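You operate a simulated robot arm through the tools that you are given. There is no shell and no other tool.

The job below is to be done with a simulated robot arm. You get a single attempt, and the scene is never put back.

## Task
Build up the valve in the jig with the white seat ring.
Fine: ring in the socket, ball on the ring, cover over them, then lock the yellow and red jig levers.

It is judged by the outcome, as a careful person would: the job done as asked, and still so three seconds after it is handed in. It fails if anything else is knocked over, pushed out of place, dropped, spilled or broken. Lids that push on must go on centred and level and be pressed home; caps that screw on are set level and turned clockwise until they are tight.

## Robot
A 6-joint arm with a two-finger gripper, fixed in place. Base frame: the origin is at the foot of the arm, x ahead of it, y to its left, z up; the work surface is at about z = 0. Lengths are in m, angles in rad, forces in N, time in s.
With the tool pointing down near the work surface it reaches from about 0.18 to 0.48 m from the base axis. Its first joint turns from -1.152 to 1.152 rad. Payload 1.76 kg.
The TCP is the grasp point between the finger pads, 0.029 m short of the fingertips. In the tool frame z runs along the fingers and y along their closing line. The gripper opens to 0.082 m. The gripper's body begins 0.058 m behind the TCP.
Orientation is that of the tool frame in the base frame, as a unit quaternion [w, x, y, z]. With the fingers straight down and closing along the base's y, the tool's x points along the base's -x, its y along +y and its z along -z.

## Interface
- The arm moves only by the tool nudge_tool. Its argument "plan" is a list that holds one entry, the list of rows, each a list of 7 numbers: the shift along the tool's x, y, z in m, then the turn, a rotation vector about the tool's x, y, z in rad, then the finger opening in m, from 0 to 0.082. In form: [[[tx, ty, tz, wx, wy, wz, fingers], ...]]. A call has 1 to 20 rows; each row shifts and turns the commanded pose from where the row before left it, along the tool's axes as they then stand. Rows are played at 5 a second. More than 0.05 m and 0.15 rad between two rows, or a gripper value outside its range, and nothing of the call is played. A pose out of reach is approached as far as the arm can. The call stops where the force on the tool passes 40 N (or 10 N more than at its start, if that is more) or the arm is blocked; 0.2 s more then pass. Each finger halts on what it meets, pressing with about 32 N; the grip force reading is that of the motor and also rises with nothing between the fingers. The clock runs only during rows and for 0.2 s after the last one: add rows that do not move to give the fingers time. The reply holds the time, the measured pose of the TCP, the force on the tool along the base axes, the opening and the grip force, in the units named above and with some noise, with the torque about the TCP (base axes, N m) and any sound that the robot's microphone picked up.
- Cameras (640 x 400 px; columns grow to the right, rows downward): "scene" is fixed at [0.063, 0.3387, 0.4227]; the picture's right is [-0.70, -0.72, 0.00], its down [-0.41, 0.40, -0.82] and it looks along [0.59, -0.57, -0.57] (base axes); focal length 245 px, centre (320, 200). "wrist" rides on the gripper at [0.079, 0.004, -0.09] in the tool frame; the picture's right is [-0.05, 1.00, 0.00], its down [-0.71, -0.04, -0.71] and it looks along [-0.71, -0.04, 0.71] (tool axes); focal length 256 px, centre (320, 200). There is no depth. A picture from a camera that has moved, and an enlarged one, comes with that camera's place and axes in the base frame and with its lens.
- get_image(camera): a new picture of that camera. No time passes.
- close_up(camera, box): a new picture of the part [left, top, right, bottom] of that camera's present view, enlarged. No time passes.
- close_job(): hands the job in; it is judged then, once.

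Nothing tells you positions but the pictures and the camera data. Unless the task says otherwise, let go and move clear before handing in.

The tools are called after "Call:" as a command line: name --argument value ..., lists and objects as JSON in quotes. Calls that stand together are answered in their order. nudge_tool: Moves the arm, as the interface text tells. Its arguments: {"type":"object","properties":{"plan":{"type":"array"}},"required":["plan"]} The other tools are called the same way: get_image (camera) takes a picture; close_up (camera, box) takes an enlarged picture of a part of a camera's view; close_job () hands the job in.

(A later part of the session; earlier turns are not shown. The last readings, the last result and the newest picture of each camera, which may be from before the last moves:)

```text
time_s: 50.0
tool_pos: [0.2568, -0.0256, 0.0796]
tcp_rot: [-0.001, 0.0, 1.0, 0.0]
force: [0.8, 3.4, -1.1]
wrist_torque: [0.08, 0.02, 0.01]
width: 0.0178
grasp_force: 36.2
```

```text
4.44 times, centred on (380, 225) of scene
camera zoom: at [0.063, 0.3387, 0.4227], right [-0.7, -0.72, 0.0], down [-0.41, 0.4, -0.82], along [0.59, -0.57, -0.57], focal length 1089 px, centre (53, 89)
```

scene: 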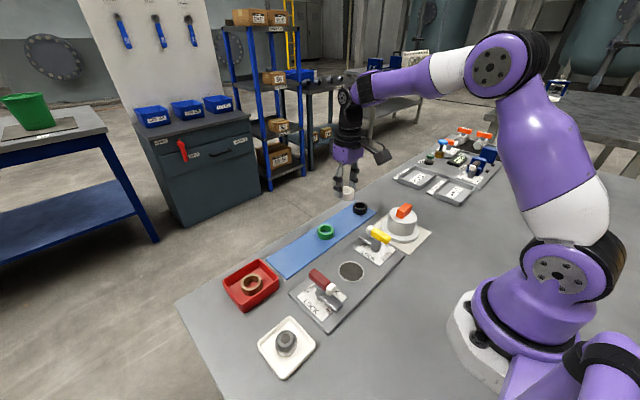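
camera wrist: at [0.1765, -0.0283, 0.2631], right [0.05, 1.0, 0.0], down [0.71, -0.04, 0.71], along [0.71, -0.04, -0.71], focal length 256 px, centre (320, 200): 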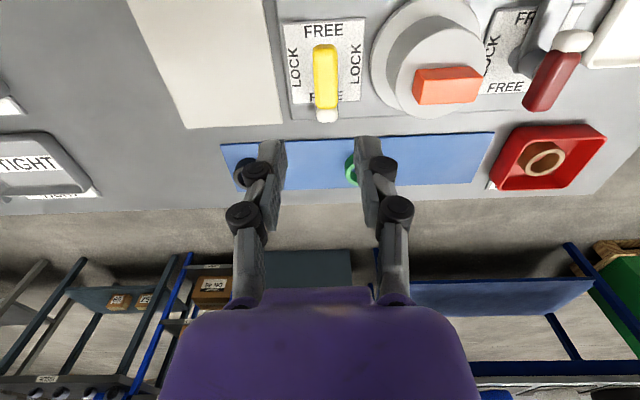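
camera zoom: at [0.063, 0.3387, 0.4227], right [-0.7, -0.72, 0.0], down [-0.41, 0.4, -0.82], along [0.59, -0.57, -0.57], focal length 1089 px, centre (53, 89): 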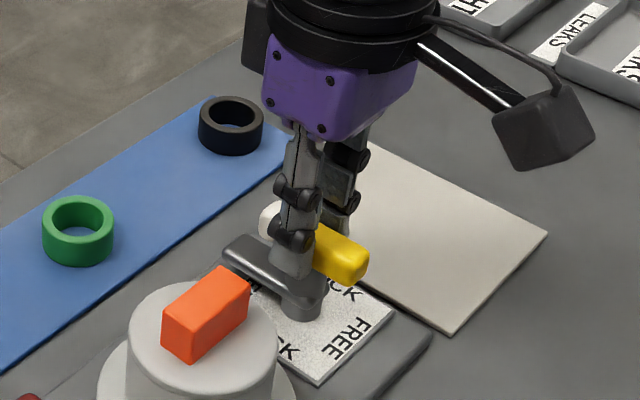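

Handle gripped (17.8 mm) right over the pivot. I turn counter-clockwise from above (negative about tool z) a little first and check.

Call:
nudge_tool --plan '[[[0, 0, 0, 0, 0, -0.08, 0.012], [0, 0, 0, 0, 0, -0.08, 0.012], [0, 0, 0, 0, 0, -0.08, 0.012], [0, 0, 0, 0, 0, -0.08, 0.012], [0, 0, 0, 0, 0, 0, 0.012]]]'

Call:
close_up --camera "wrist" --box '[200, 0, 440, 200]'

Call:
close_up --camera "scene" --box '[330, 180, 430, 270]'

```text
time_s: 51.2
tool_pos: [0.2564, -0.0257, 0.0786]
tcp_rot: [-0.001, -0.161, 0.987, 0.0]
force: [3.1, 7.7, -13.9]
wrist_torque: [0.4, -0.9, -0.02]
width: 0.0178
grasp_force: 36.4
```

```text
2.00 times, centred on (320, 100) of wrist
camera zoom: at [0.1802, -0.0485, 0.1684], right [-0.27, 0.96, 0.0], down [0.68, 0.19, 0.71], along [0.68, 0.19, -0.71], focal length 512 px, centre (320, 400)
```

zoom: 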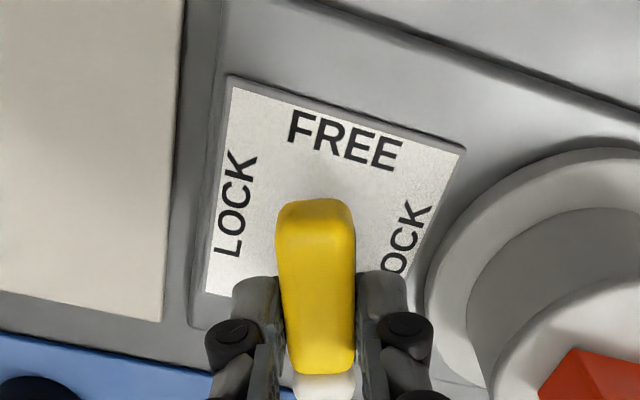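

```text
4.44 times, centred on (380, 225) of scene
camera zoom: at [0.063, 0.3387, 0.4227], right [-0.7, -0.72, 0.0], down [-0.41, 0.4, -0.82], along [0.59, -0.57, -0.57], focal length 1089 px, centre (53, 89)
```

zoom: 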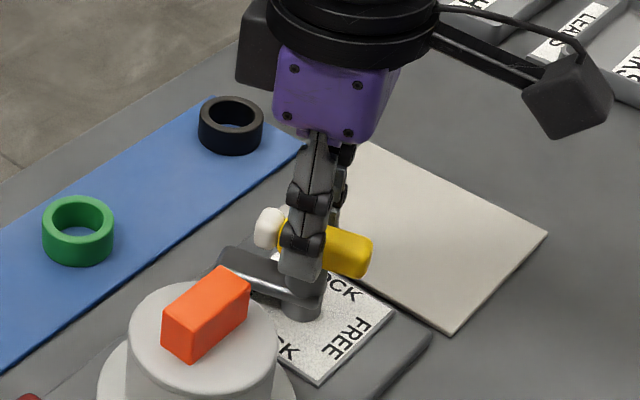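

Call:
nudge_tool --plan '[[[0, 0, 0.0005, 0, 0, -0.08, 0.012], [0, 0, 0.0005, 0, 0, -0.08, 0.012], [0, 0, 0, 0, 0, -0.08, 0.012], [0, 0, 0, 0, 0, -0.08, 0.012], [0, 0, 0, 0, 0, 0, 0.012]]]'

Call:
close_up --camera "wrist" --box '[200, 0, 440, 200]'

Call:
close_up --camera "scene" --box '[330, 180, 430, 270]'

```text
time_s: 51.9
tool_pos: [0.2558, -0.0264, 0.0795]
tcp_rot: [-0.001, -0.254, 0.967, 0.0]
force: [-1.4, 0.9, 4.1]
wrist_torque: [0.07, -0.1, -0.02]
width: 0.0177
grasp_force: 36.4
stopped in row 3: the force on the tool passed its limit at 47 N (the readings are from after the stop); the commanded pose is now the measured one
```

```text
2.00 times, centred on (320, 100) of wrist
camera zoom: at [0.1855, -0.0626, 0.1681], right [-0.45, 0.9, 0.0], down [0.63, 0.31, 0.71], along [0.63, 0.31, -0.71], focal length 512 px, centre (320, 400)
```

zoom: 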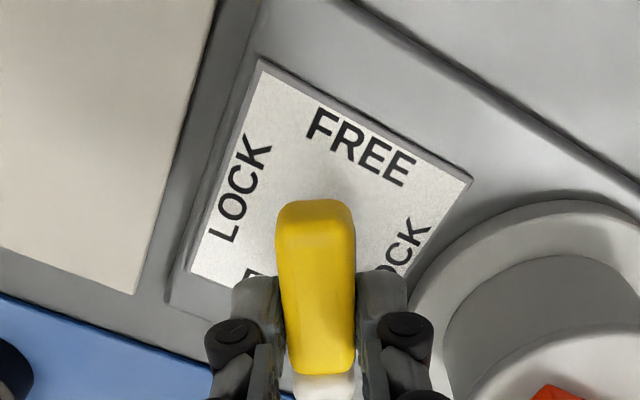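

```text
4.44 times, centred on (380, 225) of scene
camera zoom: at [0.063, 0.3387, 0.4227], right [-0.7, -0.72, 0.0], down [-0.41, 0.4, -0.82], along [0.59, -0.57, -0.57], focal length 1089 px, centre (53, 89)
```

zoom: 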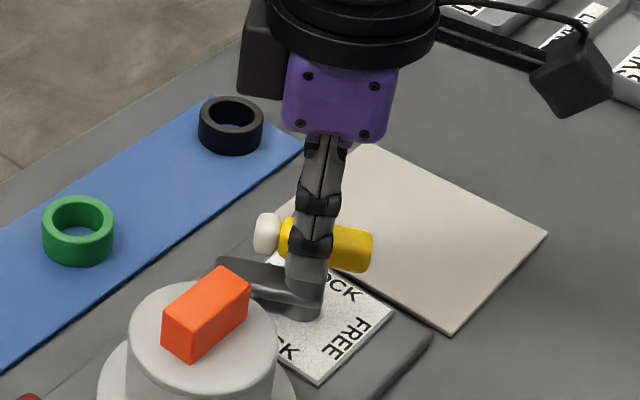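

The lever is about 0.51 rad round; the stop was a force spike, now relaxed. I continue in smaller increments watching the force.

Call:
nudge_tool --plan '[[[0, 0, 0, 0, 0, -0.04, 0.012], [0, 0, 0, 0, 0, -0.04, 0.012], [0, 0, 0, 0, 0, 0, 0.012]]]'

```text
time_s: 52.7
tool_pos: [0.2569, -0.0248, 0.0792]
tcp_rot: [0.0, -0.293, 0.956, 0.0]
force: [12.5, -0.7, -30.8]
wrist_torque: [-0.17, -0.03, 0.02]
width: 0.0181
grasp_force: 35.6
```

Vertical load builds when gripping tightly, so I open the fingers slightly and turn the lever with them loosely straddling the handle instead.

Call:
nudge_tool --plan '[[[0, 0, 0, 0, 0, 0, 0.021], [0, 0, 0, 0, 0, 0, 0.021], [0, 0, 0, 0, 0, 0, 0.021]]]'

Call:
close_up --camera "wrist" --box '[200, 0, 440, 200]'

Call:
close_up --camera "scene" --box '[330, 180, 430, 270]'

```text
time_s: 53.5
tool_pos: [0.2566, -0.0255, 0.0796]
tcp_rot: [0.0, -0.293, 0.956, 0.001]
force: [-0.8, -0.3, -0.3]
wrist_torque: [0.06, 0.0, 0.03]
width: 0.0211
grasp_force: 0.1
```

```text
2.00 times, centred on (320, 100) of wrist
camera zoom: at [0.1884, -0.068, 0.1687], right [-0.52, 0.86, 0.0], down [0.61, 0.36, 0.71], along [0.61, 0.36, -0.71], focal length 512 px, centre (320, 400)
```

zoom: 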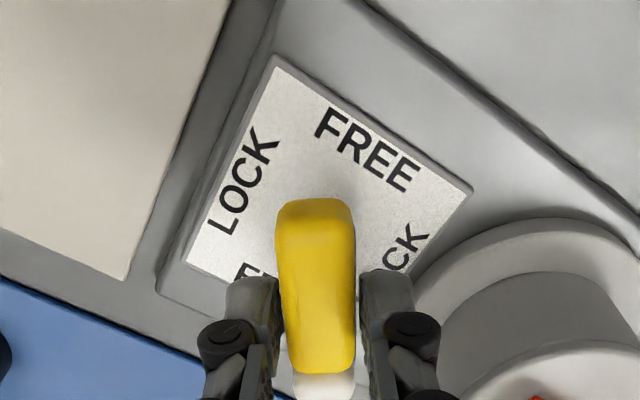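

```text
4.44 times, centred on (380, 225) of scene
camera zoom: at [0.063, 0.3387, 0.4227], right [-0.7, -0.72, 0.0], down [-0.41, 0.4, -0.82], along [0.59, -0.57, -0.57], focal length 1089 px, centre (53, 89)
```

zoom: 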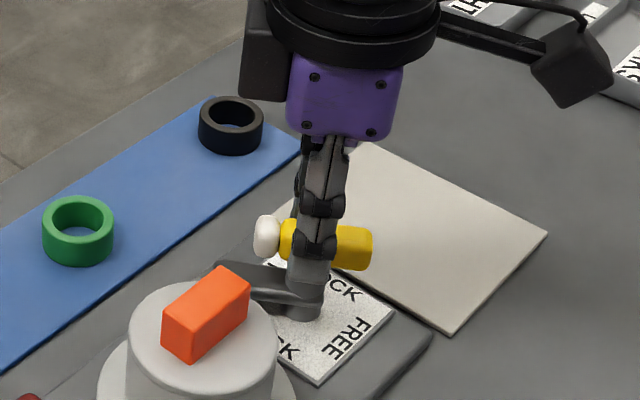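

Call:
nudge_tool --plan '[[[0, 0, 0, 0, 0, -0.06, 0.021], [0, 0, 0, 0, 0, -0.06, 0.021], [0, 0, 0, 0, 0, -0.06, 0.021], [0, 0, 0, 0, 0, -0.06, 0.021], [0, 0, 0, 0, 0, -0.06, 0.021], [0, 0, 0, 0, 0, 0, 0.021]]]'

Call:
close_up --camera "wrist" --box '[200, 0, 440, 200]'

Call:
close_up --camera "scene" --box '[330, 180, 430, 270]'

```text
time_s: 54.9
tool_pos: [0.256, -0.0238, 0.0785]
tcp_rot: [0.002, -0.434, 0.901, -0.001]
force: [1.6, -2.9, 1.6]
wrist_torque: [-0.08, -0.08, -0.07]
width: 0.0231
grasp_force: 1.4
```

```text
2.00 times, centred on (320, 100) of wrist
camera zoom: at [0.2033, -0.086, 0.168], right [-0.75, 0.67, 0.0], down [0.47, 0.53, 0.71], along [0.47, 0.53, -0.71], focal length 512 px, centre (320, 400)
```

zoom: 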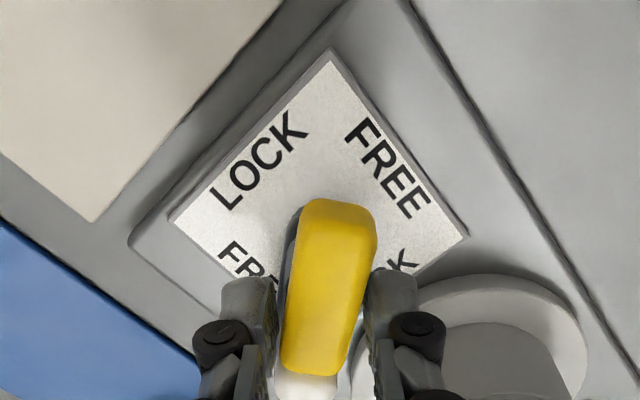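

```text
4.44 times, centred on (380, 225) of scene
camera zoom: at [0.063, 0.3387, 0.4227], right [-0.7, -0.72, 0.0], down [-0.41, 0.4, -0.82], along [0.59, -0.57, -0.57], focal length 1089 px, centre (53, 89)
```

zoom: 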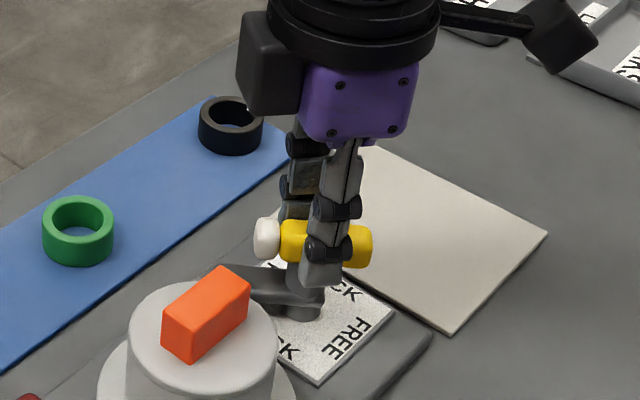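

Call:
nudge_tool --plan '[[[0, 0, 0, 0, 0, 0, 0.018], [0, 0, 0, 0, 0, 0, 0.016], [0, 0, 0, 0, 0, 0, 0.016]]]'

Call:
close_up --camera "wrist" --box '[200, 0, 440, 200]'

```text
time_s: 55.7
tool_pos: [0.253, -0.0249, 0.0788]
tcp_rot: [0.001, -0.433, 0.901, 0.001]
force: [5.0, -1.7, 1.6]
wrist_torque: [-0.03, -0.07, -0.03]
width: 0.0187
grasp_force: 2.4
```

```text
2.00 times, centred on (320, 100) of wrist
camera zoom: at [0.2031, -0.0859, 0.168], right [-0.75, 0.67, 0.0], down [0.47, 0.53, 0.71], along [0.47, 0.53, -0.71], focal length 512 px, centre (320, 400)
```

zoom: 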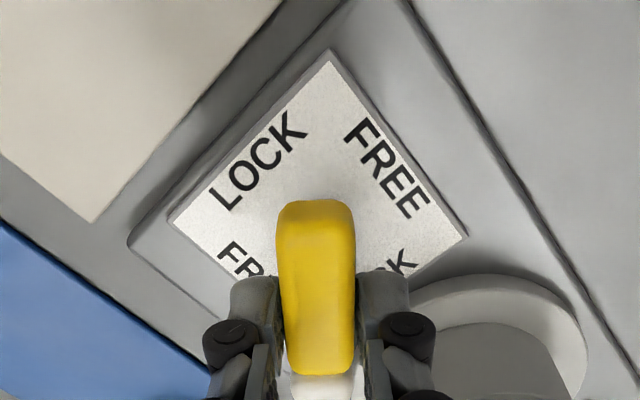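

A light squeeze aligns the lever with the fingers without loading it. I keep that light squeeze and keep turning.

Call:
nudge_tool --plan '[[[0, 0, 0, 0, 0, -0.06, 0.0155], [0, 0, 0, 0, 0, -0.06, 0.0155], [0, 0, 0, 0, 0, -0.06, 0.0155], [0, 0, 0, 0, 0, -0.06, 0.0155], [0, 0, 0, 0, 0, 0, 0.0155]]]'

Call:
close_up --camera "wrist" --box '[200, 0, 440, 200]'

Call:
close_up --camera "scene" --box '[310, 180, 430, 290]'

```text
time_s: 56.9
tool_pos: [0.2538, -0.0246, 0.0803]
tcp_rot: [0.001, -0.538, 0.843, 0.0]
force: [-11.5, 3.7, 29.0]
wrist_torque: [-0.21, 0.6, 0.0]
width: 0.018
grasp_force: 35.6
```

```text
2.00 times, centred on (320, 100) of wrist
camera zoom: at [0.2188, -0.097, 0.1681], right [-0.88, 0.47, 0.0], down [0.33, 0.62, 0.71], along [0.33, 0.62, -0.71], focal length 512 px, centre (320, 400)
```

zoom: 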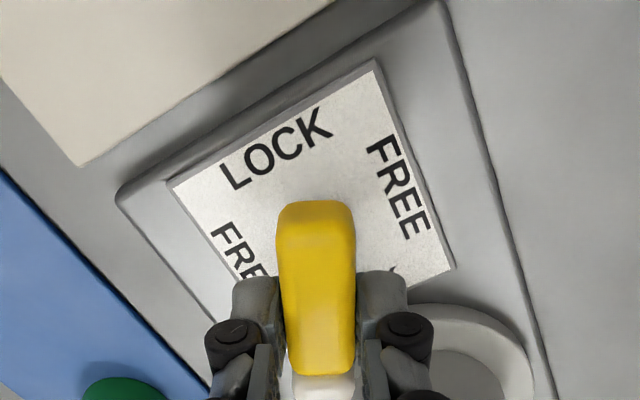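

```text
3.64 times, centred on (370, 235) of scene
camera zoom: at [0.0629, 0.3387, 0.4227], right [-0.7, -0.72, 0.0], down [-0.41, 0.4, -0.82], along [0.59, -0.57, -0.57], focal length 891 px, centre (138, 73)
```

zoom: 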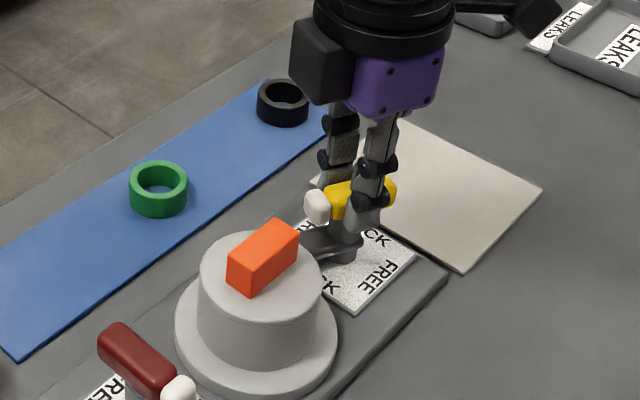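

Call:
nudge_tool --plan '[[[0, 0, 0, 0, 0, 0, 0.021], [0, 0, 0, 0, 0, 0, 0.021], [0, 0, 0, 0, 0, -0.07, 0.021], [0, 0, 0, 0, 0, -0.07, 0.021], [0, 0, 0, 0, 0, -0.07, 0.021], [0, 0, 0, 0, 0, 0, 0.017], [0, 0, 0, 0, 0, 0, 0.0155], [0, 0, 0, 0, 0, 0, 0.0155], [0, 0, 0, 0, 0, 0, 0.021], [0, 0, 0, 0, 0, 0, 0.021]]]'

Call:
close_up --camera "wrist" --box '[200, 0, 440, 200]'

Call:
close_up --camera "scene" --box '[310, 180, 430, 290]'

```text
time_s: 59.1
tool_pos: [0.2558, -0.0243, 0.0784]
tcp_rot: [0.0, -0.624, 0.781, -0.001]
force: [-0.1, -0.7, -0.2]
wrist_torque: [-0.02, -0.01, -0.02]
width: 0.0211
grasp_force: 0.0
```

```text
2.00 times, centred on (320, 100) of wrist
camera zoom: at [0.2346, -0.1038, 0.1679], right [-0.96, 0.28, 0.0], down [0.19, 0.68, 0.71], along [0.2, 0.68, -0.71], focal length 512 px, centre (320, 400)
```

zoom: 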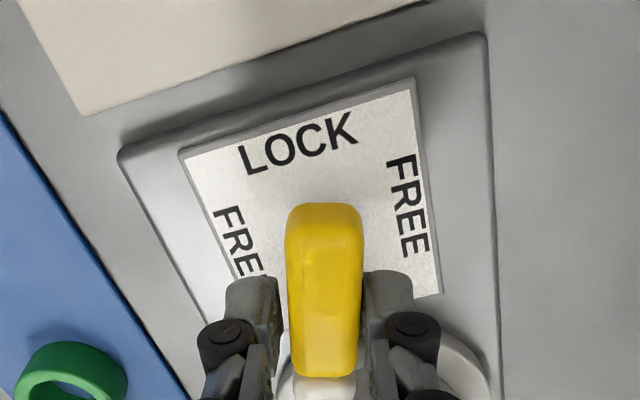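

```text
3.64 times, centred on (370, 235) of scene
camera zoom: at [0.063, 0.3387, 0.4227], right [-0.7, -0.72, 0.0], down [-0.41, 0.4, -0.82], along [0.59, -0.57, -0.57], focal length 891 px, centre (138, 73)
```

zoom: 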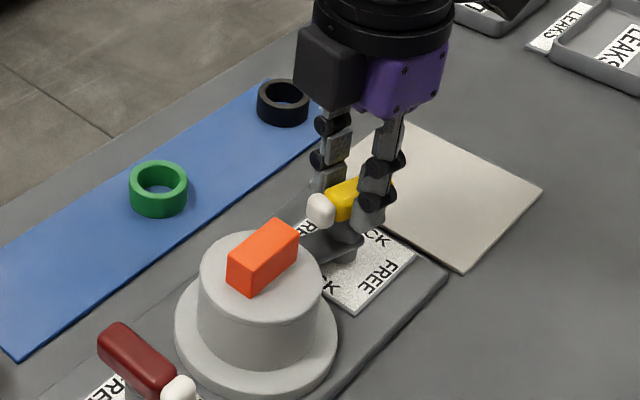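

Call:
nudge_tool --plan '[[[0, 0, 0, 0, 0, -0.075, 0.021], [0, 0, 0, 0, 0, -0.075, 0.021], [0, 0, 0, 0, 0, -0.075, 0.021], [0, 0, 0, 0, 0, 0, 0.017], [0, 0, 0, 0, 0, 0, 0.0155], [0, 0, 0, 0, 0, 0, 0.0155]]]'

Call:
close_up --camera "wrist" --box '[200, 0, 440, 200]'

Call:
close_up --camera "scene" --box '[310, 180, 430, 290]'

```text
time_s: 60.5
tool_pos: [0.2552, -0.0255, 0.0796]
tcp_rot: [0.0, -0.706, 0.708, 0.0]
force: [-5.7, -2.2, -0.4]
wrist_torque: [-0.08, 0.16, 0.01]
width: 0.0195
grasp_force: 2.7
```

```text
2.00 times, centred on (320, 100) of wrist
camera zoom: at [0.2518, -0.107, 0.1682], right [-1.0, 0.05, 0.0], down [0.04, 0.71, 0.71], along [0.04, 0.71, -0.71], focal length 512 px, centre (320, 400)
```

zoom: 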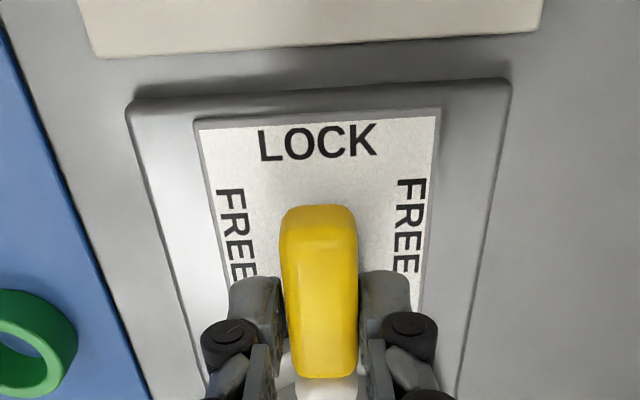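

```text
3.64 times, centred on (370, 235) of scene
camera zoom: at [0.063, 0.3387, 0.4227], right [-0.7, -0.72, 0.0], down [-0.41, 0.4, -0.82], along [0.59, -0.57, -0.57], focal length 891 px, centre (138, 73)
```

zoom: 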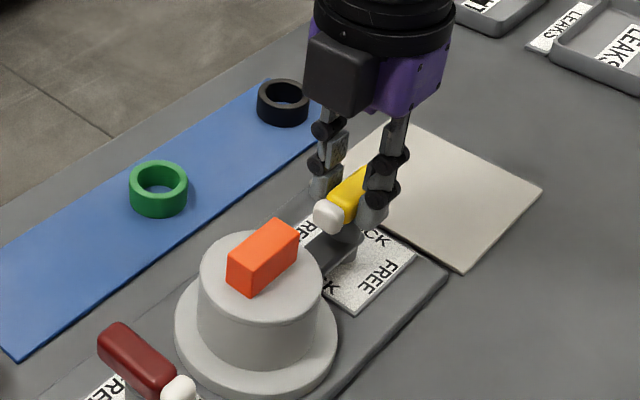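

Call:
nudge_tool --plan '[[[0, 0, 0, 0, 0, 0, 0.0145], [0, 0, 0, 0, 0, 0, 0.013], [0, 0, 0, 0, 0, -0.03, 0.013], [0, 0, 0, 0, 0, -0.03, 0.013], [0, 0, 0, 0, 0, 0, 0.013]]]'

Call:
close_up --camera "wrist" --box '[200, 0, 440, 200]'

Call:
close_up --camera "scene" --box '[310, 180, 430, 290]'

```text
time_s: 61.7
tool_pos: [0.256, -0.026, 0.0796]
tcp_rot: [0.001, 0.728, -0.685, 0.0]
force: [-11.4, -0.2, 5.1]
wrist_torque: [-0.05, 0.37, -0.1]
width: 0.0211
grasp_force: 6.3
```

```text
2.00 times, centred on (320, 100) of wrist
camera zoom: at [0.2569, -0.1065, 0.1678], right [-1.0, -0.01, 0.0], down [0.0, 0.71, 0.71], along [0.0, 0.71, -0.71], focal length 512 px, centre (320, 400)
```

zoom: 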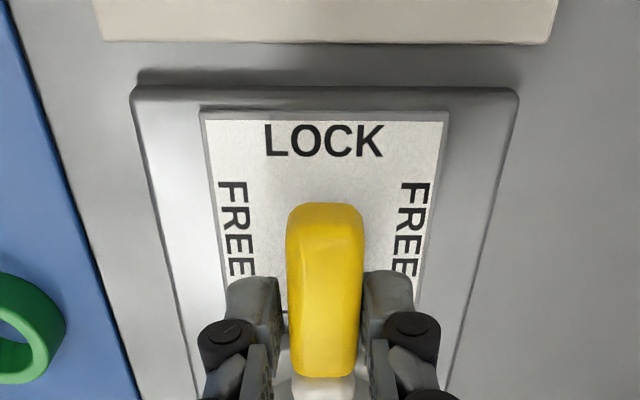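

```text
3.64 times, centred on (370, 235) of scene
camera zoom: at [0.0629, 0.3387, 0.4227], right [-0.7, -0.72, 0.0], down [-0.41, 0.4, -0.82], along [0.59, -0.57, -0.57], focal length 891 px, centre (138, 73)
```

zoom: 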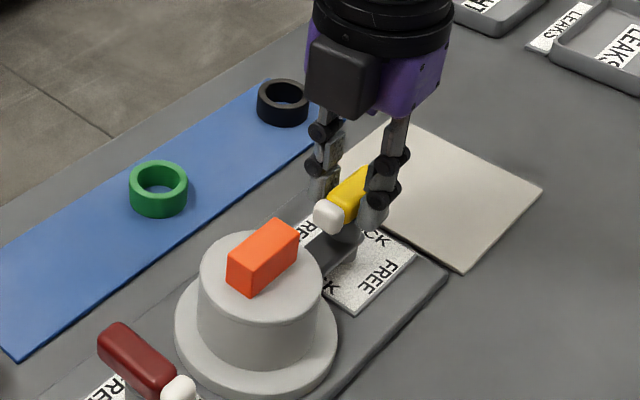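

The lever has hit its stop at LOCK (it no longer follows past 90°). I release and rise to look.

Call:
nudge_tool --plan '[[[0, 0, 0, 0, 0, 0.06, 0.021], [0, 0, 0, 0, 0, 0, 0.026], [0, 0, 0, 0, 0, 0, 0.032], [0, 0, -0.02, 0, 0, 0, 0.036], [0, 0, -0.03, 0, 0, 0, 0.036], [0, 0, -0.04, 0, 0, 0, 0.036], [0, 0, 0, 0, 0, 0, 0.036]]]'

Call:
get_image --camera "wrist"

Call:
close_up --camera "scene" --box '[310, 200, 430, 300]'

Call:
close_up --camera "wrist" --box '[220, 20, 420, 160]'

```text
time_s: 63.3
tool_pos: [0.2576, -0.0264, 0.1699]
tcp_rot: [0.0, 0.707, -0.707, 0.0]
force: [1.1, 1.0, -0.1]
wrist_torque: [-0.03, -0.01, 0.02]
width: 0.036
grasp_force: 0.0
```

```text
taken
camera wrist: at [0.253, -0.1077, 0.2586], right [-1.0, 0.05, 0.0], down [0.04, 0.71, 0.71], along [0.04, 0.71, -0.71], focal length 256 px, centre (320, 200)
```

wrist: 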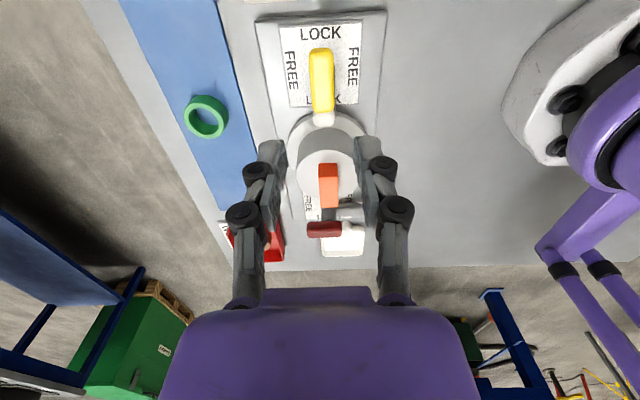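

```text
4.00 times, centred on (370, 250) of scene
camera zoom: at [0.063, 0.3387, 0.4227], right [-0.7, -0.72, 0.0], down [-0.41, 0.4, -0.82], along [0.59, -0.57, -0.57], focal length 980 px, centre (120, 0)
```

zoom: 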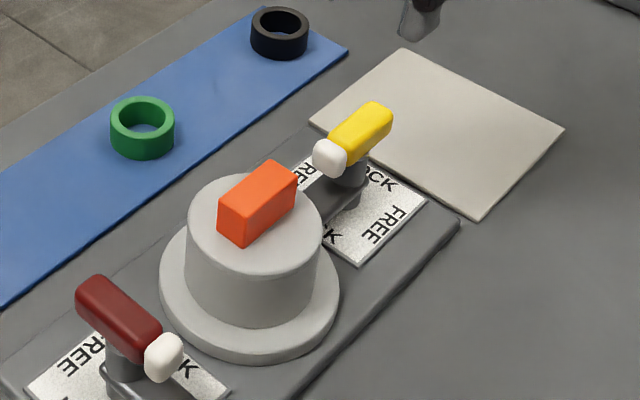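

```text
2.86 times, centred on (320, 90) of wrist
camera zoom: at [0.253, -0.1077, 0.2586], right [-1.0, 0.05, 0.0], down [0.04, 0.71, 0.71], along [0.04, 0.71, -0.71], focal length 731 px, centre (320, 514)
```

zoom: 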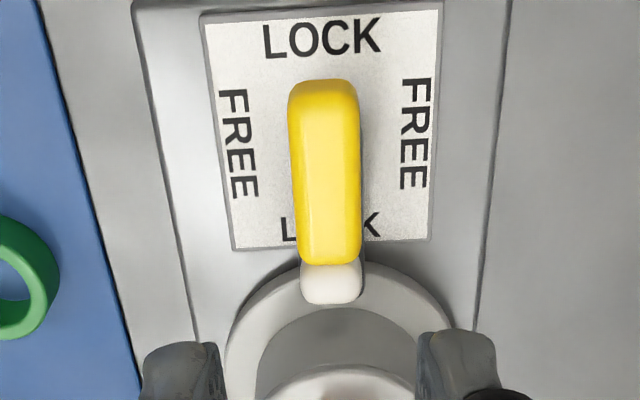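

Yellow is locked squarely with its bar over the flange. Now I turn the tool back and go above the red lever near (0.255, 0.145).

Call:
nudge_tool --plan '[[[0, 0, 0, 0, 0, 0.1122, 0.036], [0, 0, 0, 0, 0, 0.1122, 0.036], [0, 0, 0, 0, 0, 0.1122, 0.036], [0, 0, 0, 0, 0, 0.1122, 0.036], [0, 0, 0, 0, 0, 0.1122, 0.036], [0, 0, 0, 0, 0, 0.1122, 0.036], [0, 0, 0, 0, 0, 0.1122, 0.036], [0, 0, 0, 0, 0, 0.1122, 0.036], [0, 0, 0, 0, 0, 0.1122, 0.036], [0, 0, 0, 0, 0, 0.1122, 0.036], [0, 0, 0, 0, 0, 0.1122, 0.036], [0, 0, 0, 0, 0, 0.1122, 0.036], [0, 0, 0, 0, 0, 0.1122, 0.036], [0, 0, 0, 0, 0, 0.1122, 0.036], [0, 0, 0, 0, 0, 0, 0.036]]]'

Call:
nudge_tool --plan '[[[0, 0.03, 0, 0, 0, 0, 0.036], [0, 0.03, 0, 0, 0, 0, 0.036], [0, 0.03, 0, 0, 0, 0, 0.036], [0, 0.03, 0, 0, 0, 0, 0.036], [0, 0.03, 0, 0, 0, 0, 0.036], [0, 0.02, 0, 0, 0, 0, 0.036], [0, 0, 0, 0, 0, 0, 0.036]]]'

Call:
get_image --camera "wrist"

Call:
close_up --camera "wrist" --box '[220, 0, 420, 140]'

Call:
close_up --camera "scene" --box '[280, 240, 380, 330]'

```text
time_s: 66.5
tool_pos: [0.2562, -0.024, 0.1687]
tcp_rot: [0.0, 0.002, 1.0, 0.0]
force: [0.2, 0.0, -0.3]
wrist_torque: [0.04, 0.0, -0.01]
width: 0.0359
grasp_force: 0.0
```

```text
time_s: 68.1
tool_pos: [0.2554, 0.1463, 0.1704]
tcp_rot: [0.001, 0.0, 1.0, -0.001]
force: [0.2, 0.0, -0.5]
wrist_torque: [0.02, 0.03, 0.03]
width: 0.036
grasp_force: 0.1
```

```text
taken
camera wrist: at [0.177, 0.1483, 0.2576], right [0.05, 1.0, 0.0], down [0.71, -0.04, 0.71], along [0.71, -0.04, -0.71], focal length 256 px, centre (320, 200)
```

wrist: 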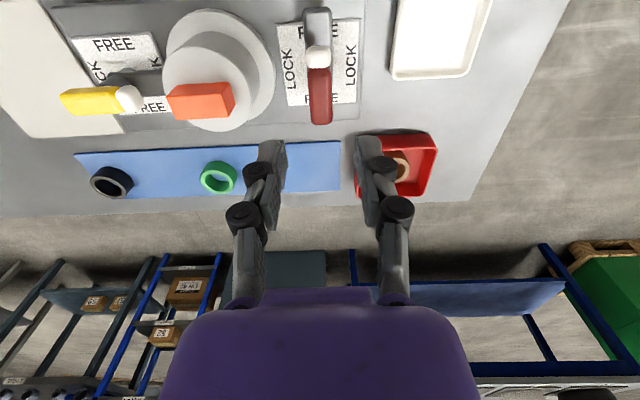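

```text
2.86 times, centred on (320, 70) of wrist
camera zoom: at [0.177, 0.1483, 0.2576], right [0.05, 1.0, 0.0], down [0.71, -0.04, 0.71], along [0.71, -0.04, -0.71], focal length 731 px, centre (320, 571)
```

zoom: 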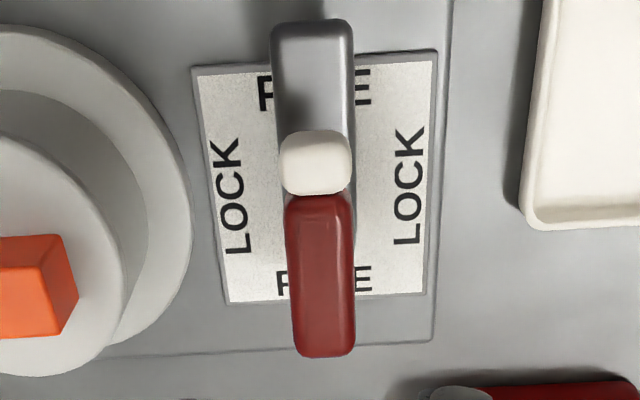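

```text
4.44 times, centred on (330, 285) of scene
camera zoom: at [0.063, 0.3387, 0.4227], right [-0.7, -0.72, 0.0], down [-0.41, 0.4, -0.82], along [0.59, -0.57, -0.57], focal length 1089 px, centre (276, -178)
```

zoom: 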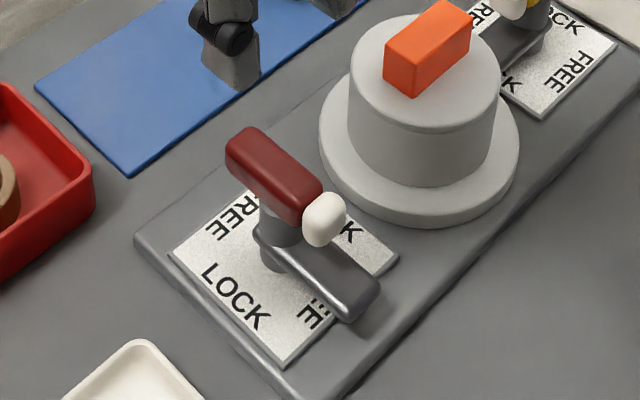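

Call:
nudge_tool --plan '[[[0.0006, 0, 0.02, 0, 0, 0, 0.036], [0, 0, 0.025, 0, 0, 0, 0.036], [0, 0, 0.022, 0, 0, 0, 0.036], [0, 0, 0.012, 0, 0, 0, 0.036], [0, 0, 0.0, 0, 0, 0, 0.036], [0, 0, 0.0, 0, 0, 0, 0.036]]]'

Call:
close_up --camera "wrist" --box '[220, 50, 420, 200]'

Call:
close_up --camera "scene" --box '[280, 220, 380, 330]'

```text
time_s: 69.5
tool_pos: [0.2554, 0.1451, 0.0914]
tcp_rot: [0.001, 0.0, 1.0, 0.0]
force: [-0.4, -0.3, -0.8]
wrist_torque: [-0.01, -0.02, 0.03]
width: 0.0355
grasp_force: 0.1
```

```text
2.67 times, centred on (320, 125) of wrist
camera zoom: at [0.1767, 0.1474, 0.1799], right [0.05, 1.0, 0.0], down [0.71, -0.04, 0.71], along [0.71, -0.04, -0.71], focal length 683 px, centre (320, 400)
```

zoom: 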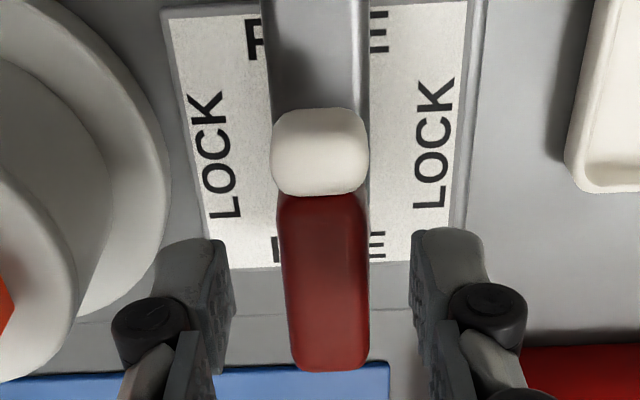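

```text
3.64 times, centred on (330, 275) of scene
camera zoom: at [0.063, 0.3387, 0.4227], right [-0.7, -0.72, 0.0], down [-0.41, 0.4, -0.82], along [0.59, -0.57, -0.57], focal length 891 px, centre (284, -73)
```

zoom: 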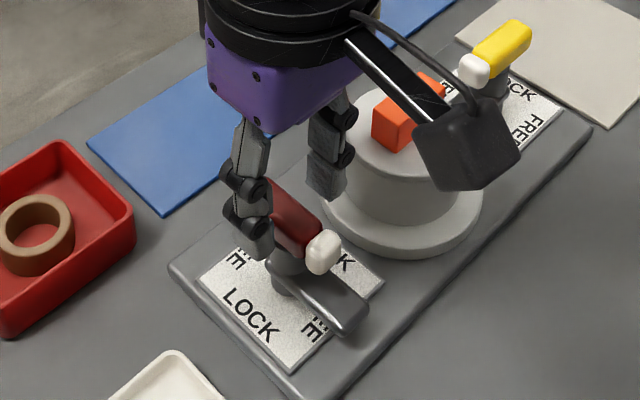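

Call:
nudge_tool --plan '[[[0, 0.0005, 0.0115, 0, 0, 0, 0.036], [0, 0, 0, 0, 0, 0, 0.03], [0, 0, 0, 0, 0, 0, 0.024], [0, 0, 0, 0, 0, 0, 0.021], [0, 0, 0, 0, 0, -0.07, 0.021], [0, 0, 0, 0, 0, -0.07, 0.021], [0, 0, 0, 0, 0, -0.07, 0.021], [0, 0, 0, 0, 0, 0, 0.017], [0, 0, 0, 0, 0, 0, 0.0155], [0, 0, 0, 0, 0, 0, 0.0155], [0, 0, 0, 0, 0, 0, 0.021], [0, 0, 0, 0, 0, 0, 0.021]]]'

Call:
close_up --camera "wrist" --box '[200, 0, 440, 200]'

Call:
close_up --camera "scene" --box '[280, 220, 380, 330]'

```text
time_s: 72.1
tool_pos: [0.2565, 0.1449, 0.0786]
tcp_rot: [0.0, -0.103, 0.995, 0.0]
force: [-1.0, 3.6, 0.9]
wrist_torque: [0.1, 0.05, -0.02]
width: 0.0231
grasp_force: 1.8
```

```text
2.00 times, centred on (320, 100) of wrist
camera zoom: at [0.1783, 0.131, 0.1675], right [-0.15, 0.99, 0.0], down [0.7, 0.11, 0.71], along [0.7, 0.11, -0.71], focal length 512 px, centre (320, 400)
```

zoom: 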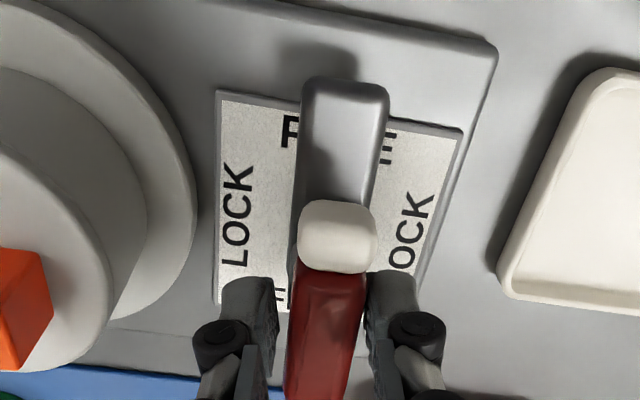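

```text
3.64 times, centred on (330, 275) of scene
camera zoom: at [0.063, 0.3387, 0.4227], right [-0.7, -0.72, 0.0], down [-0.41, 0.4, -0.82], along [0.59, -0.57, -0.57], focal length 891 px, centre (284, -73)
```

zoom: 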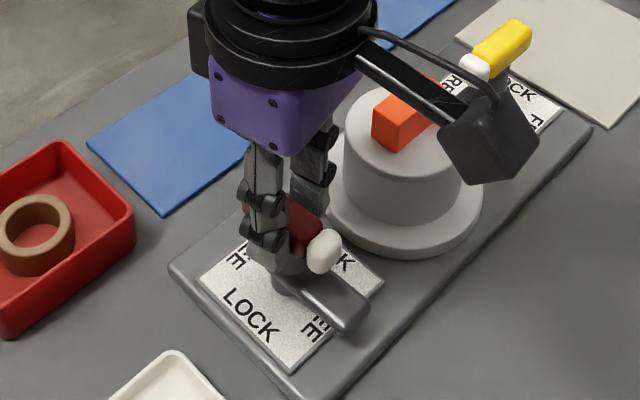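

The light squeeze wasn't enough to move the red lever off FREE; I squeeze harder so it aligns with the turned fingers.

Call:
nudge_tool --plan '[[[0, 0, 0, 0, 0, 0, 0.016], [0, 0, 0, 0, 0, 0, 0.012], [0, 0, 0, 0, 0, 0, 0.01], [0, 0, 0, 0, 0, 0, 0.01], [0, 0, 0, 0, 0, 0, 0.01]]]'

Call:
close_up --camera "wrist" --box '[200, 0, 440, 200]'

```text
time_s: 73.3
tool_pos: [0.2564, 0.1445, 0.0788]
tcp_rot: [0.0, -0.104, 0.995, 0.0]
force: [-8.9, 16.3, 1.9]
wrist_torque: [0.43, 0.27, -0.09]
width: 0.0216
grasp_force: 9.1
```

```text
2.00 times, centred on (320, 100) of wrist
camera zoom: at [0.1781, 0.1311, 0.1675], right [-0.16, 0.99, 0.0], down [0.7, 0.11, 0.71], along [0.7, 0.11, -0.71], focal length 512 px, centre (320, 400)
```

zoom: 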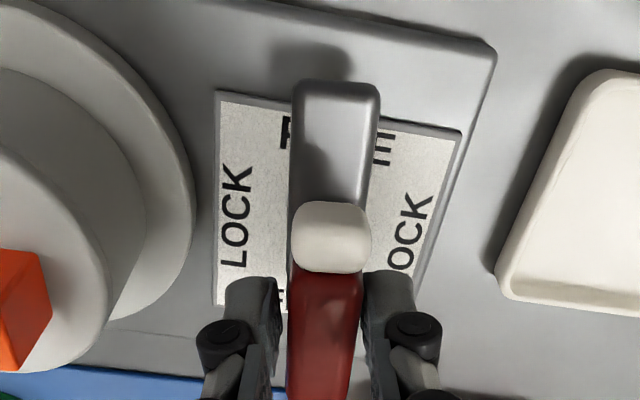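

Call:
nudge_tool --plan '[[[0, 0, 0, 0, 0, 0, 0.008], [0, 0, 0, 0, 0, 0, 0.008], [0, 0, 0, 0, 0, 0, 0.008], [0, 0, 0, 0, 0, 0, 0.008], [0, 0, 0, 0, 0, 0, 0.008]]]'

Call:
close_up --camera "wrist" --box '[200, 0, 440, 200]'

```text
time_s: 74.5
tool_pos: [0.2565, 0.1464, 0.0794]
tcp_rot: [0.0, -0.106, 0.994, 0.0]
force: [-11.0, 16.8, 0.6]
wrist_torque: [0.42, 0.35, -0.03]
width: 0.0204
grasp_force: 9.2
```

```text
2.00 times, centred on (320, 100) of wrist
camera zoom: at [0.1782, 0.1312, 0.1675], right [-0.16, 0.99, 0.0], down [0.7, 0.11, 0.71], along [0.7, 0.11, -0.71], focal length 512 px, centre (320, 400)
```

zoom: 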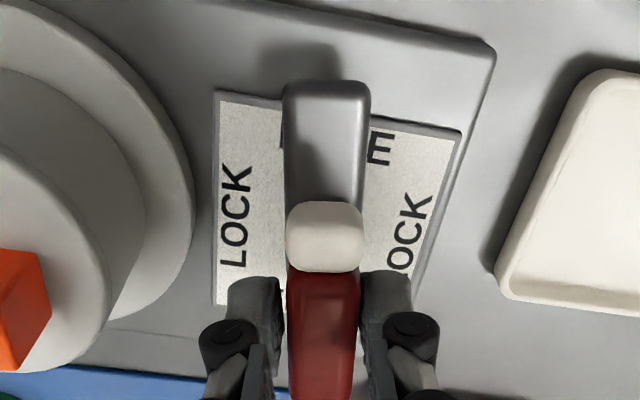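

The lever follows with some friction. I relax the squeeze to a snug straddle and keep rotating, then re-squeeze.

Call:
nudge_tool --plan '[[[0, 0, 0, 0, 0, 0, 0.019], [0, 0, 0, 0, 0, -0.05, 0.019], [0, 0, 0, 0, 0, -0.05, 0.019], [0, 0, 0, 0, 0, -0.05, 0.019], [0, 0, 0, 0, 0, -0.05, 0.019], [0, 0, 0, 0, 0, -0.05, 0.019], [0, 0, 0, 0, 0, -0.05, 0.019], [0, 0, 0, 0, 0, 0, 0.019], [0, 0, 0, 0, 0, 0, 0.014], [0, 0, 0, 0, 0, 0, 0.01], [0, 0, 0, 0, 0, 0, 0.01], [0, 0, 0, 0, 0, 0, 0.01]]]'

Call:
close_up --camera "wrist" --box '[200, 0, 440, 200]'

Call:
close_up --camera "scene" --box '[280, 220, 380, 330]'

```text
time_s: 77.1
tool_pos: [0.2548, 0.1454, 0.0784]
tcp_rot: [-0.001, -0.252, 0.968, 0.0]
force: [-15.5, 9.9, 8.7]
wrist_torque: [0.34, 0.43, 0.01]
width: 0.0209
grasp_force: 8.5
```

```text
2.00 times, centred on (320, 100) of wrist
camera zoom: at [0.1849, 0.1086, 0.1673], right [-0.44, 0.9, 0.0], down [0.64, 0.31, 0.71], along [0.63, 0.31, -0.71], focal length 512 px, centre (320, 400)
```

zoom: 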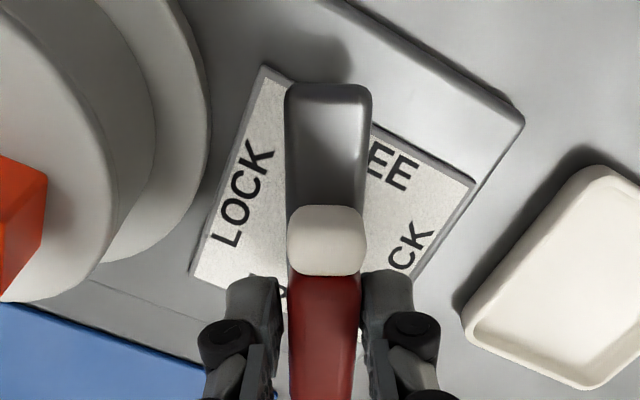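

```text
3.64 times, centred on (330, 275) of scene
camera zoom: at [0.0629, 0.3387, 0.4227], right [-0.7, -0.72, 0.0], down [-0.41, 0.4, -0.82], along [0.59, -0.57, -0.57], focal length 891 px, centre (284, -73)
```

zoom: 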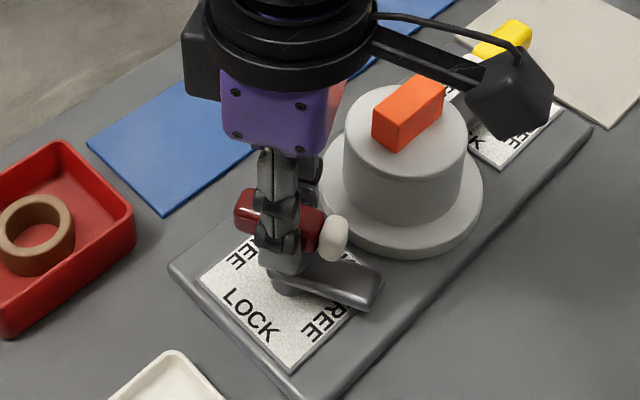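

Call:
nudge_tool --plan '[[[0, 0.001, 0, 0, 0, 0, 0.019], [0, 0, 0, 0, 0, -0.055, 0.019], [0, 0, 0, 0, 0, -0.055, 0.019], [0, 0, 0, 0, 0, -0.055, 0.019], [0, 0, 0, 0, 0, -0.055, 0.019], [0, 0, 0, 0, 0, -0.055, 0.019], [0, 0, 0, 0, 0, -0.055, 0.019], [0, 0, 0, 0, 0, 0, 0.019], [0, 0, 0, 0, 0, 0, 0.014], [0, 0, 0, 0, 0, 0, 0.01], [0, 0, 0, 0, 0, 0, 0.01], [0, 0, 0, 0, 0, 0, 0.01]]]'

Call:
close_up --camera "wrist" --box '[200, 0, 440, 200]'

Call:
close_up --camera "scene" --box '[280, 220, 380, 330]'

```text
time_s: 79.7
tool_pos: [0.2548, 0.1463, 0.0781]
tcp_rot: [0.0, -0.407, 0.913, 0.0]
force: [-18.1, -1.7, 30.7]
wrist_torque: [-0.06, 0.63, 0.0]
width: 0.0187
grasp_force: 36.0
```

```text
2.00 times, centred on (320, 100) of wrist
camera zoom: at [0.1998, 0.0885, 0.1675], right [-0.71, 0.71, 0.0], down [0.5, 0.5, 0.71], along [0.5, 0.5, -0.71], focal length 512 px, centre (320, 400)
```

zoom: 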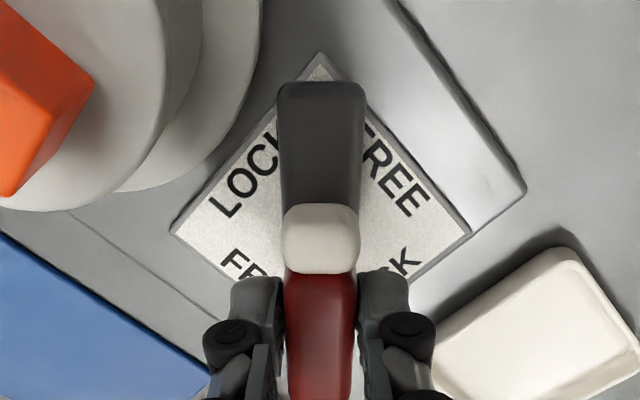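

```text
3.64 times, centred on (330, 275) of scene
camera zoom: at [0.0629, 0.3387, 0.4228], right [-0.7, -0.72, 0.0], down [-0.41, 0.4, -0.82], along [0.59, -0.57, -0.57], focal length 891 px, centre (284, -73)
```

zoom: 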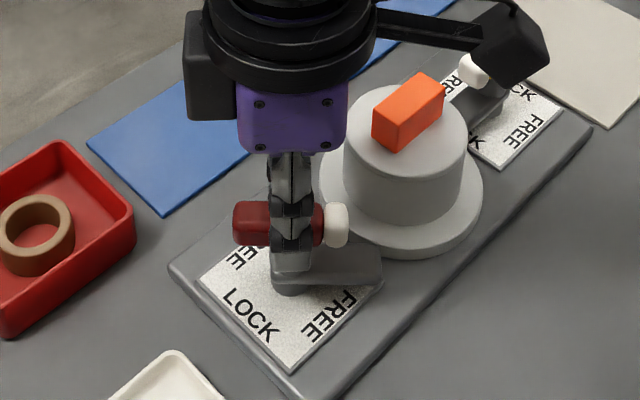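

Call:
nudge_tool --plan '[[[0, 0, 0, 0, 0, 0, 0.0195], [0, 0, 0, 0, 0, 0, 0.0195], [0, 0, 0, 0, 0, -0.055, 0.0195], [0, 0, 0, 0, 0, -0.055, 0.0195], [0, 0, 0, 0, 0, -0.055, 0.0195], [0, 0, 0, 0, 0, -0.055, 0.0195], [0, 0, 0, 0, 0, -0.055, 0.0195], [0, 0, 0, 0, 0, -0.055, 0.0195], [0, 0, 0, 0, 0, 0, 0.019], [0, 0, 0, 0, 0, 0, 0.014], [0, 0, 0, 0, 0, 0, 0.011], [0, 0, 0, 0, 0, 0, 0.011]]]'

Call:
close_up --camera "wrist" --box '[200, 0, 440, 200]'

Call:
close_up --camera "scene" --box '[280, 220, 380, 330]'

```text
time_s: 82.3
tool_pos: [0.2553, 0.1455, 0.0776]
tcp_rot: [0.001, -0.552, 0.834, 0.0]
force: [-9.5, -3.1, 12.2]
wrist_torque: [-0.15, 0.26, 0.01]
width: 0.0192
grasp_force: 35.7
```

```text
2.00 times, centred on (320, 100) of wrist
camera zoom: at [0.2205, 0.073, 0.1672], right [-0.9, 0.44, 0.0], down [0.31, 0.64, 0.71], along [0.31, 0.63, -0.71], focal length 512 px, centre (320, 400)
```

zoom: 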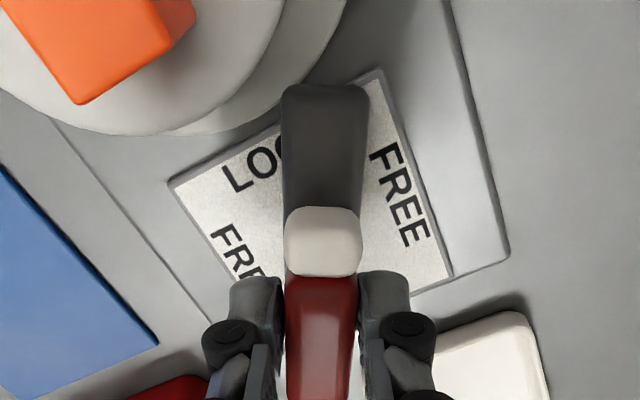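

```text
3.64 times, centred on (330, 275) of scene
camera zoom: at [0.0629, 0.3387, 0.4227], right [-0.7, -0.72, 0.0], down [-0.41, 0.4, -0.82], along [0.59, -0.57, -0.57], focal length 891 px, centre (284, -73)
```

zoom: 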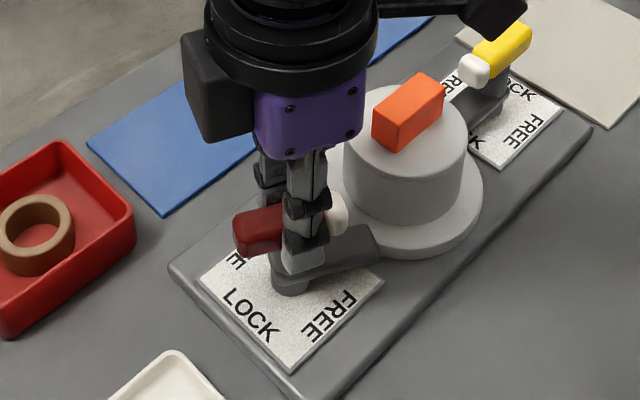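

Call:
nudge_tool --plan '[[[0, 0, 0, 0, 0, 0, 0.0195], [0, 0, 0, 0, 0, 0, 0.0195], [0, 0, 0, 0, 0, -0.055, 0.0195], [0, 0, 0, 0, 0, -0.055, 0.0195], [0, 0, 0, 0, 0, -0.055, 0.0195], [0, 0, 0, 0, 0, -0.055, 0.0195], [0, 0, 0, 0, 0, -0.055, 0.0195], [0, 0, 0, 0, 0, -0.055, 0.0195], [0, 0, 0, 0, 0, -0.07, 0.0195], [0, 0, 0, 0, 0, 0, 0.019], [0, 0, 0, 0, 0, 0, 0.014], [0, 0, 0, 0, 0, 0, 0.011], [0, 0, 0, 0, 0, 0, 0.011]]]'

Call:
close_up --camera "wrist" --box '[200, 0, 440, 200]'

Call:
close_up --camera "scene" --box '[280, 220, 380, 330]'

```text
time_s: 85.1
tool_pos: [0.2551, 0.1465, 0.078]
tcp_rot: [-0.001, -0.706, 0.708, -0.001]
force: [-9.6, -9.4, 17.4]
wrist_torque: [-0.26, 0.29, 0.02]
width: 0.0181
grasp_force: 35.9
```

```text
2.00 times, centred on (320, 100) of wrist
camera zoom: at [0.2508, 0.0644, 0.1679], right [-1.0, 0.06, 0.0], down [0.04, 0.71, 0.71], along [0.04, 0.71, -0.71], focal length 512 px, centre (320, 400)
```

zoom: 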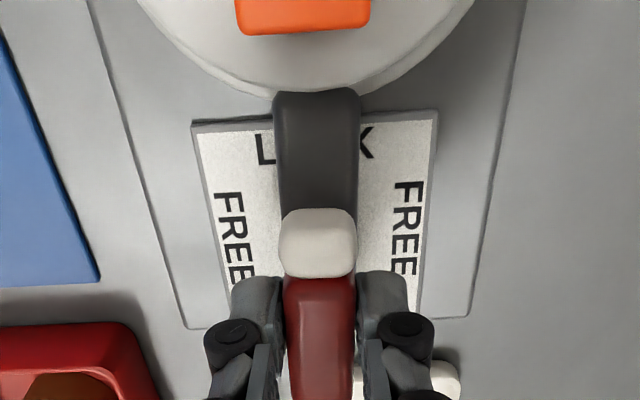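

```text
3.64 times, centred on (330, 275) of scene
camera zoom: at [0.0629, 0.3387, 0.4227], right [-0.7, -0.72, 0.0], down [-0.41, 0.4, -0.82], along [0.59, -0.57, -0.57], focal length 891 px, centre (284, -73)
```

zoom: 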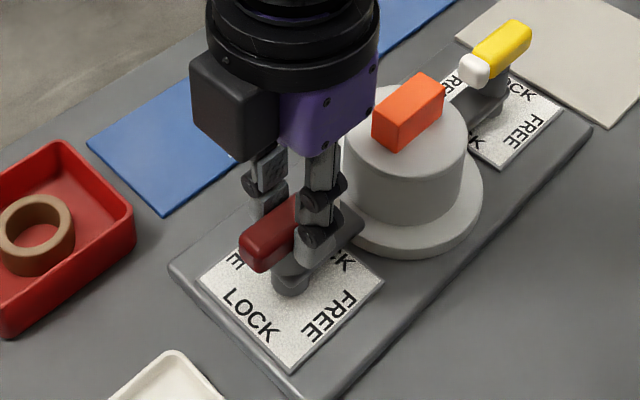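

Call:
nudge_tool --plan '[[[0, 0, 0, 0, 0, 0, 0.0195], [0, 0, 0, 0, 0, 0, 0.0195], [0, 0, 0, 0, 0, -0.06, 0.0195], [0, 0, 0, 0, 0, 0, 0.016], [0, 0, 0, 0, 0, 0, 0.013], [0, 0, 0, 0, 0, 0, 0.012]]]'

Call:
close_up --camera "wrist" --box '[200, 0, 440, 200]'

```text
time_s: 86.5
tool_pos: [0.2552, 0.1471, 0.0777]
tcp_rot: [0.001, 0.727, -0.686, 0.001]
force: [-7.9, 4.3, -1.0]
wrist_torque: [0.07, 0.25, -0.39]
width: 0.0186
grasp_force: 36.0
```

```text
2.00 times, centred on (320, 100) of wrist
camera zoom: at [0.2558, 0.0647, 0.1678], right [-1.0, 0.0, 0.0], down [0.0, 0.71, 0.71], along [0.0, 0.71, -0.71], focal length 512 px, centre (320, 400)
```

zoom: 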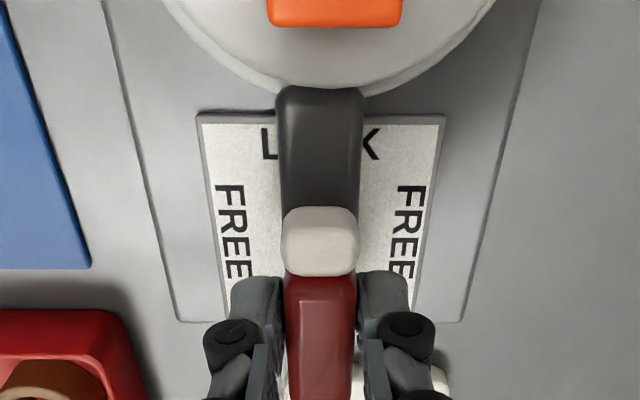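

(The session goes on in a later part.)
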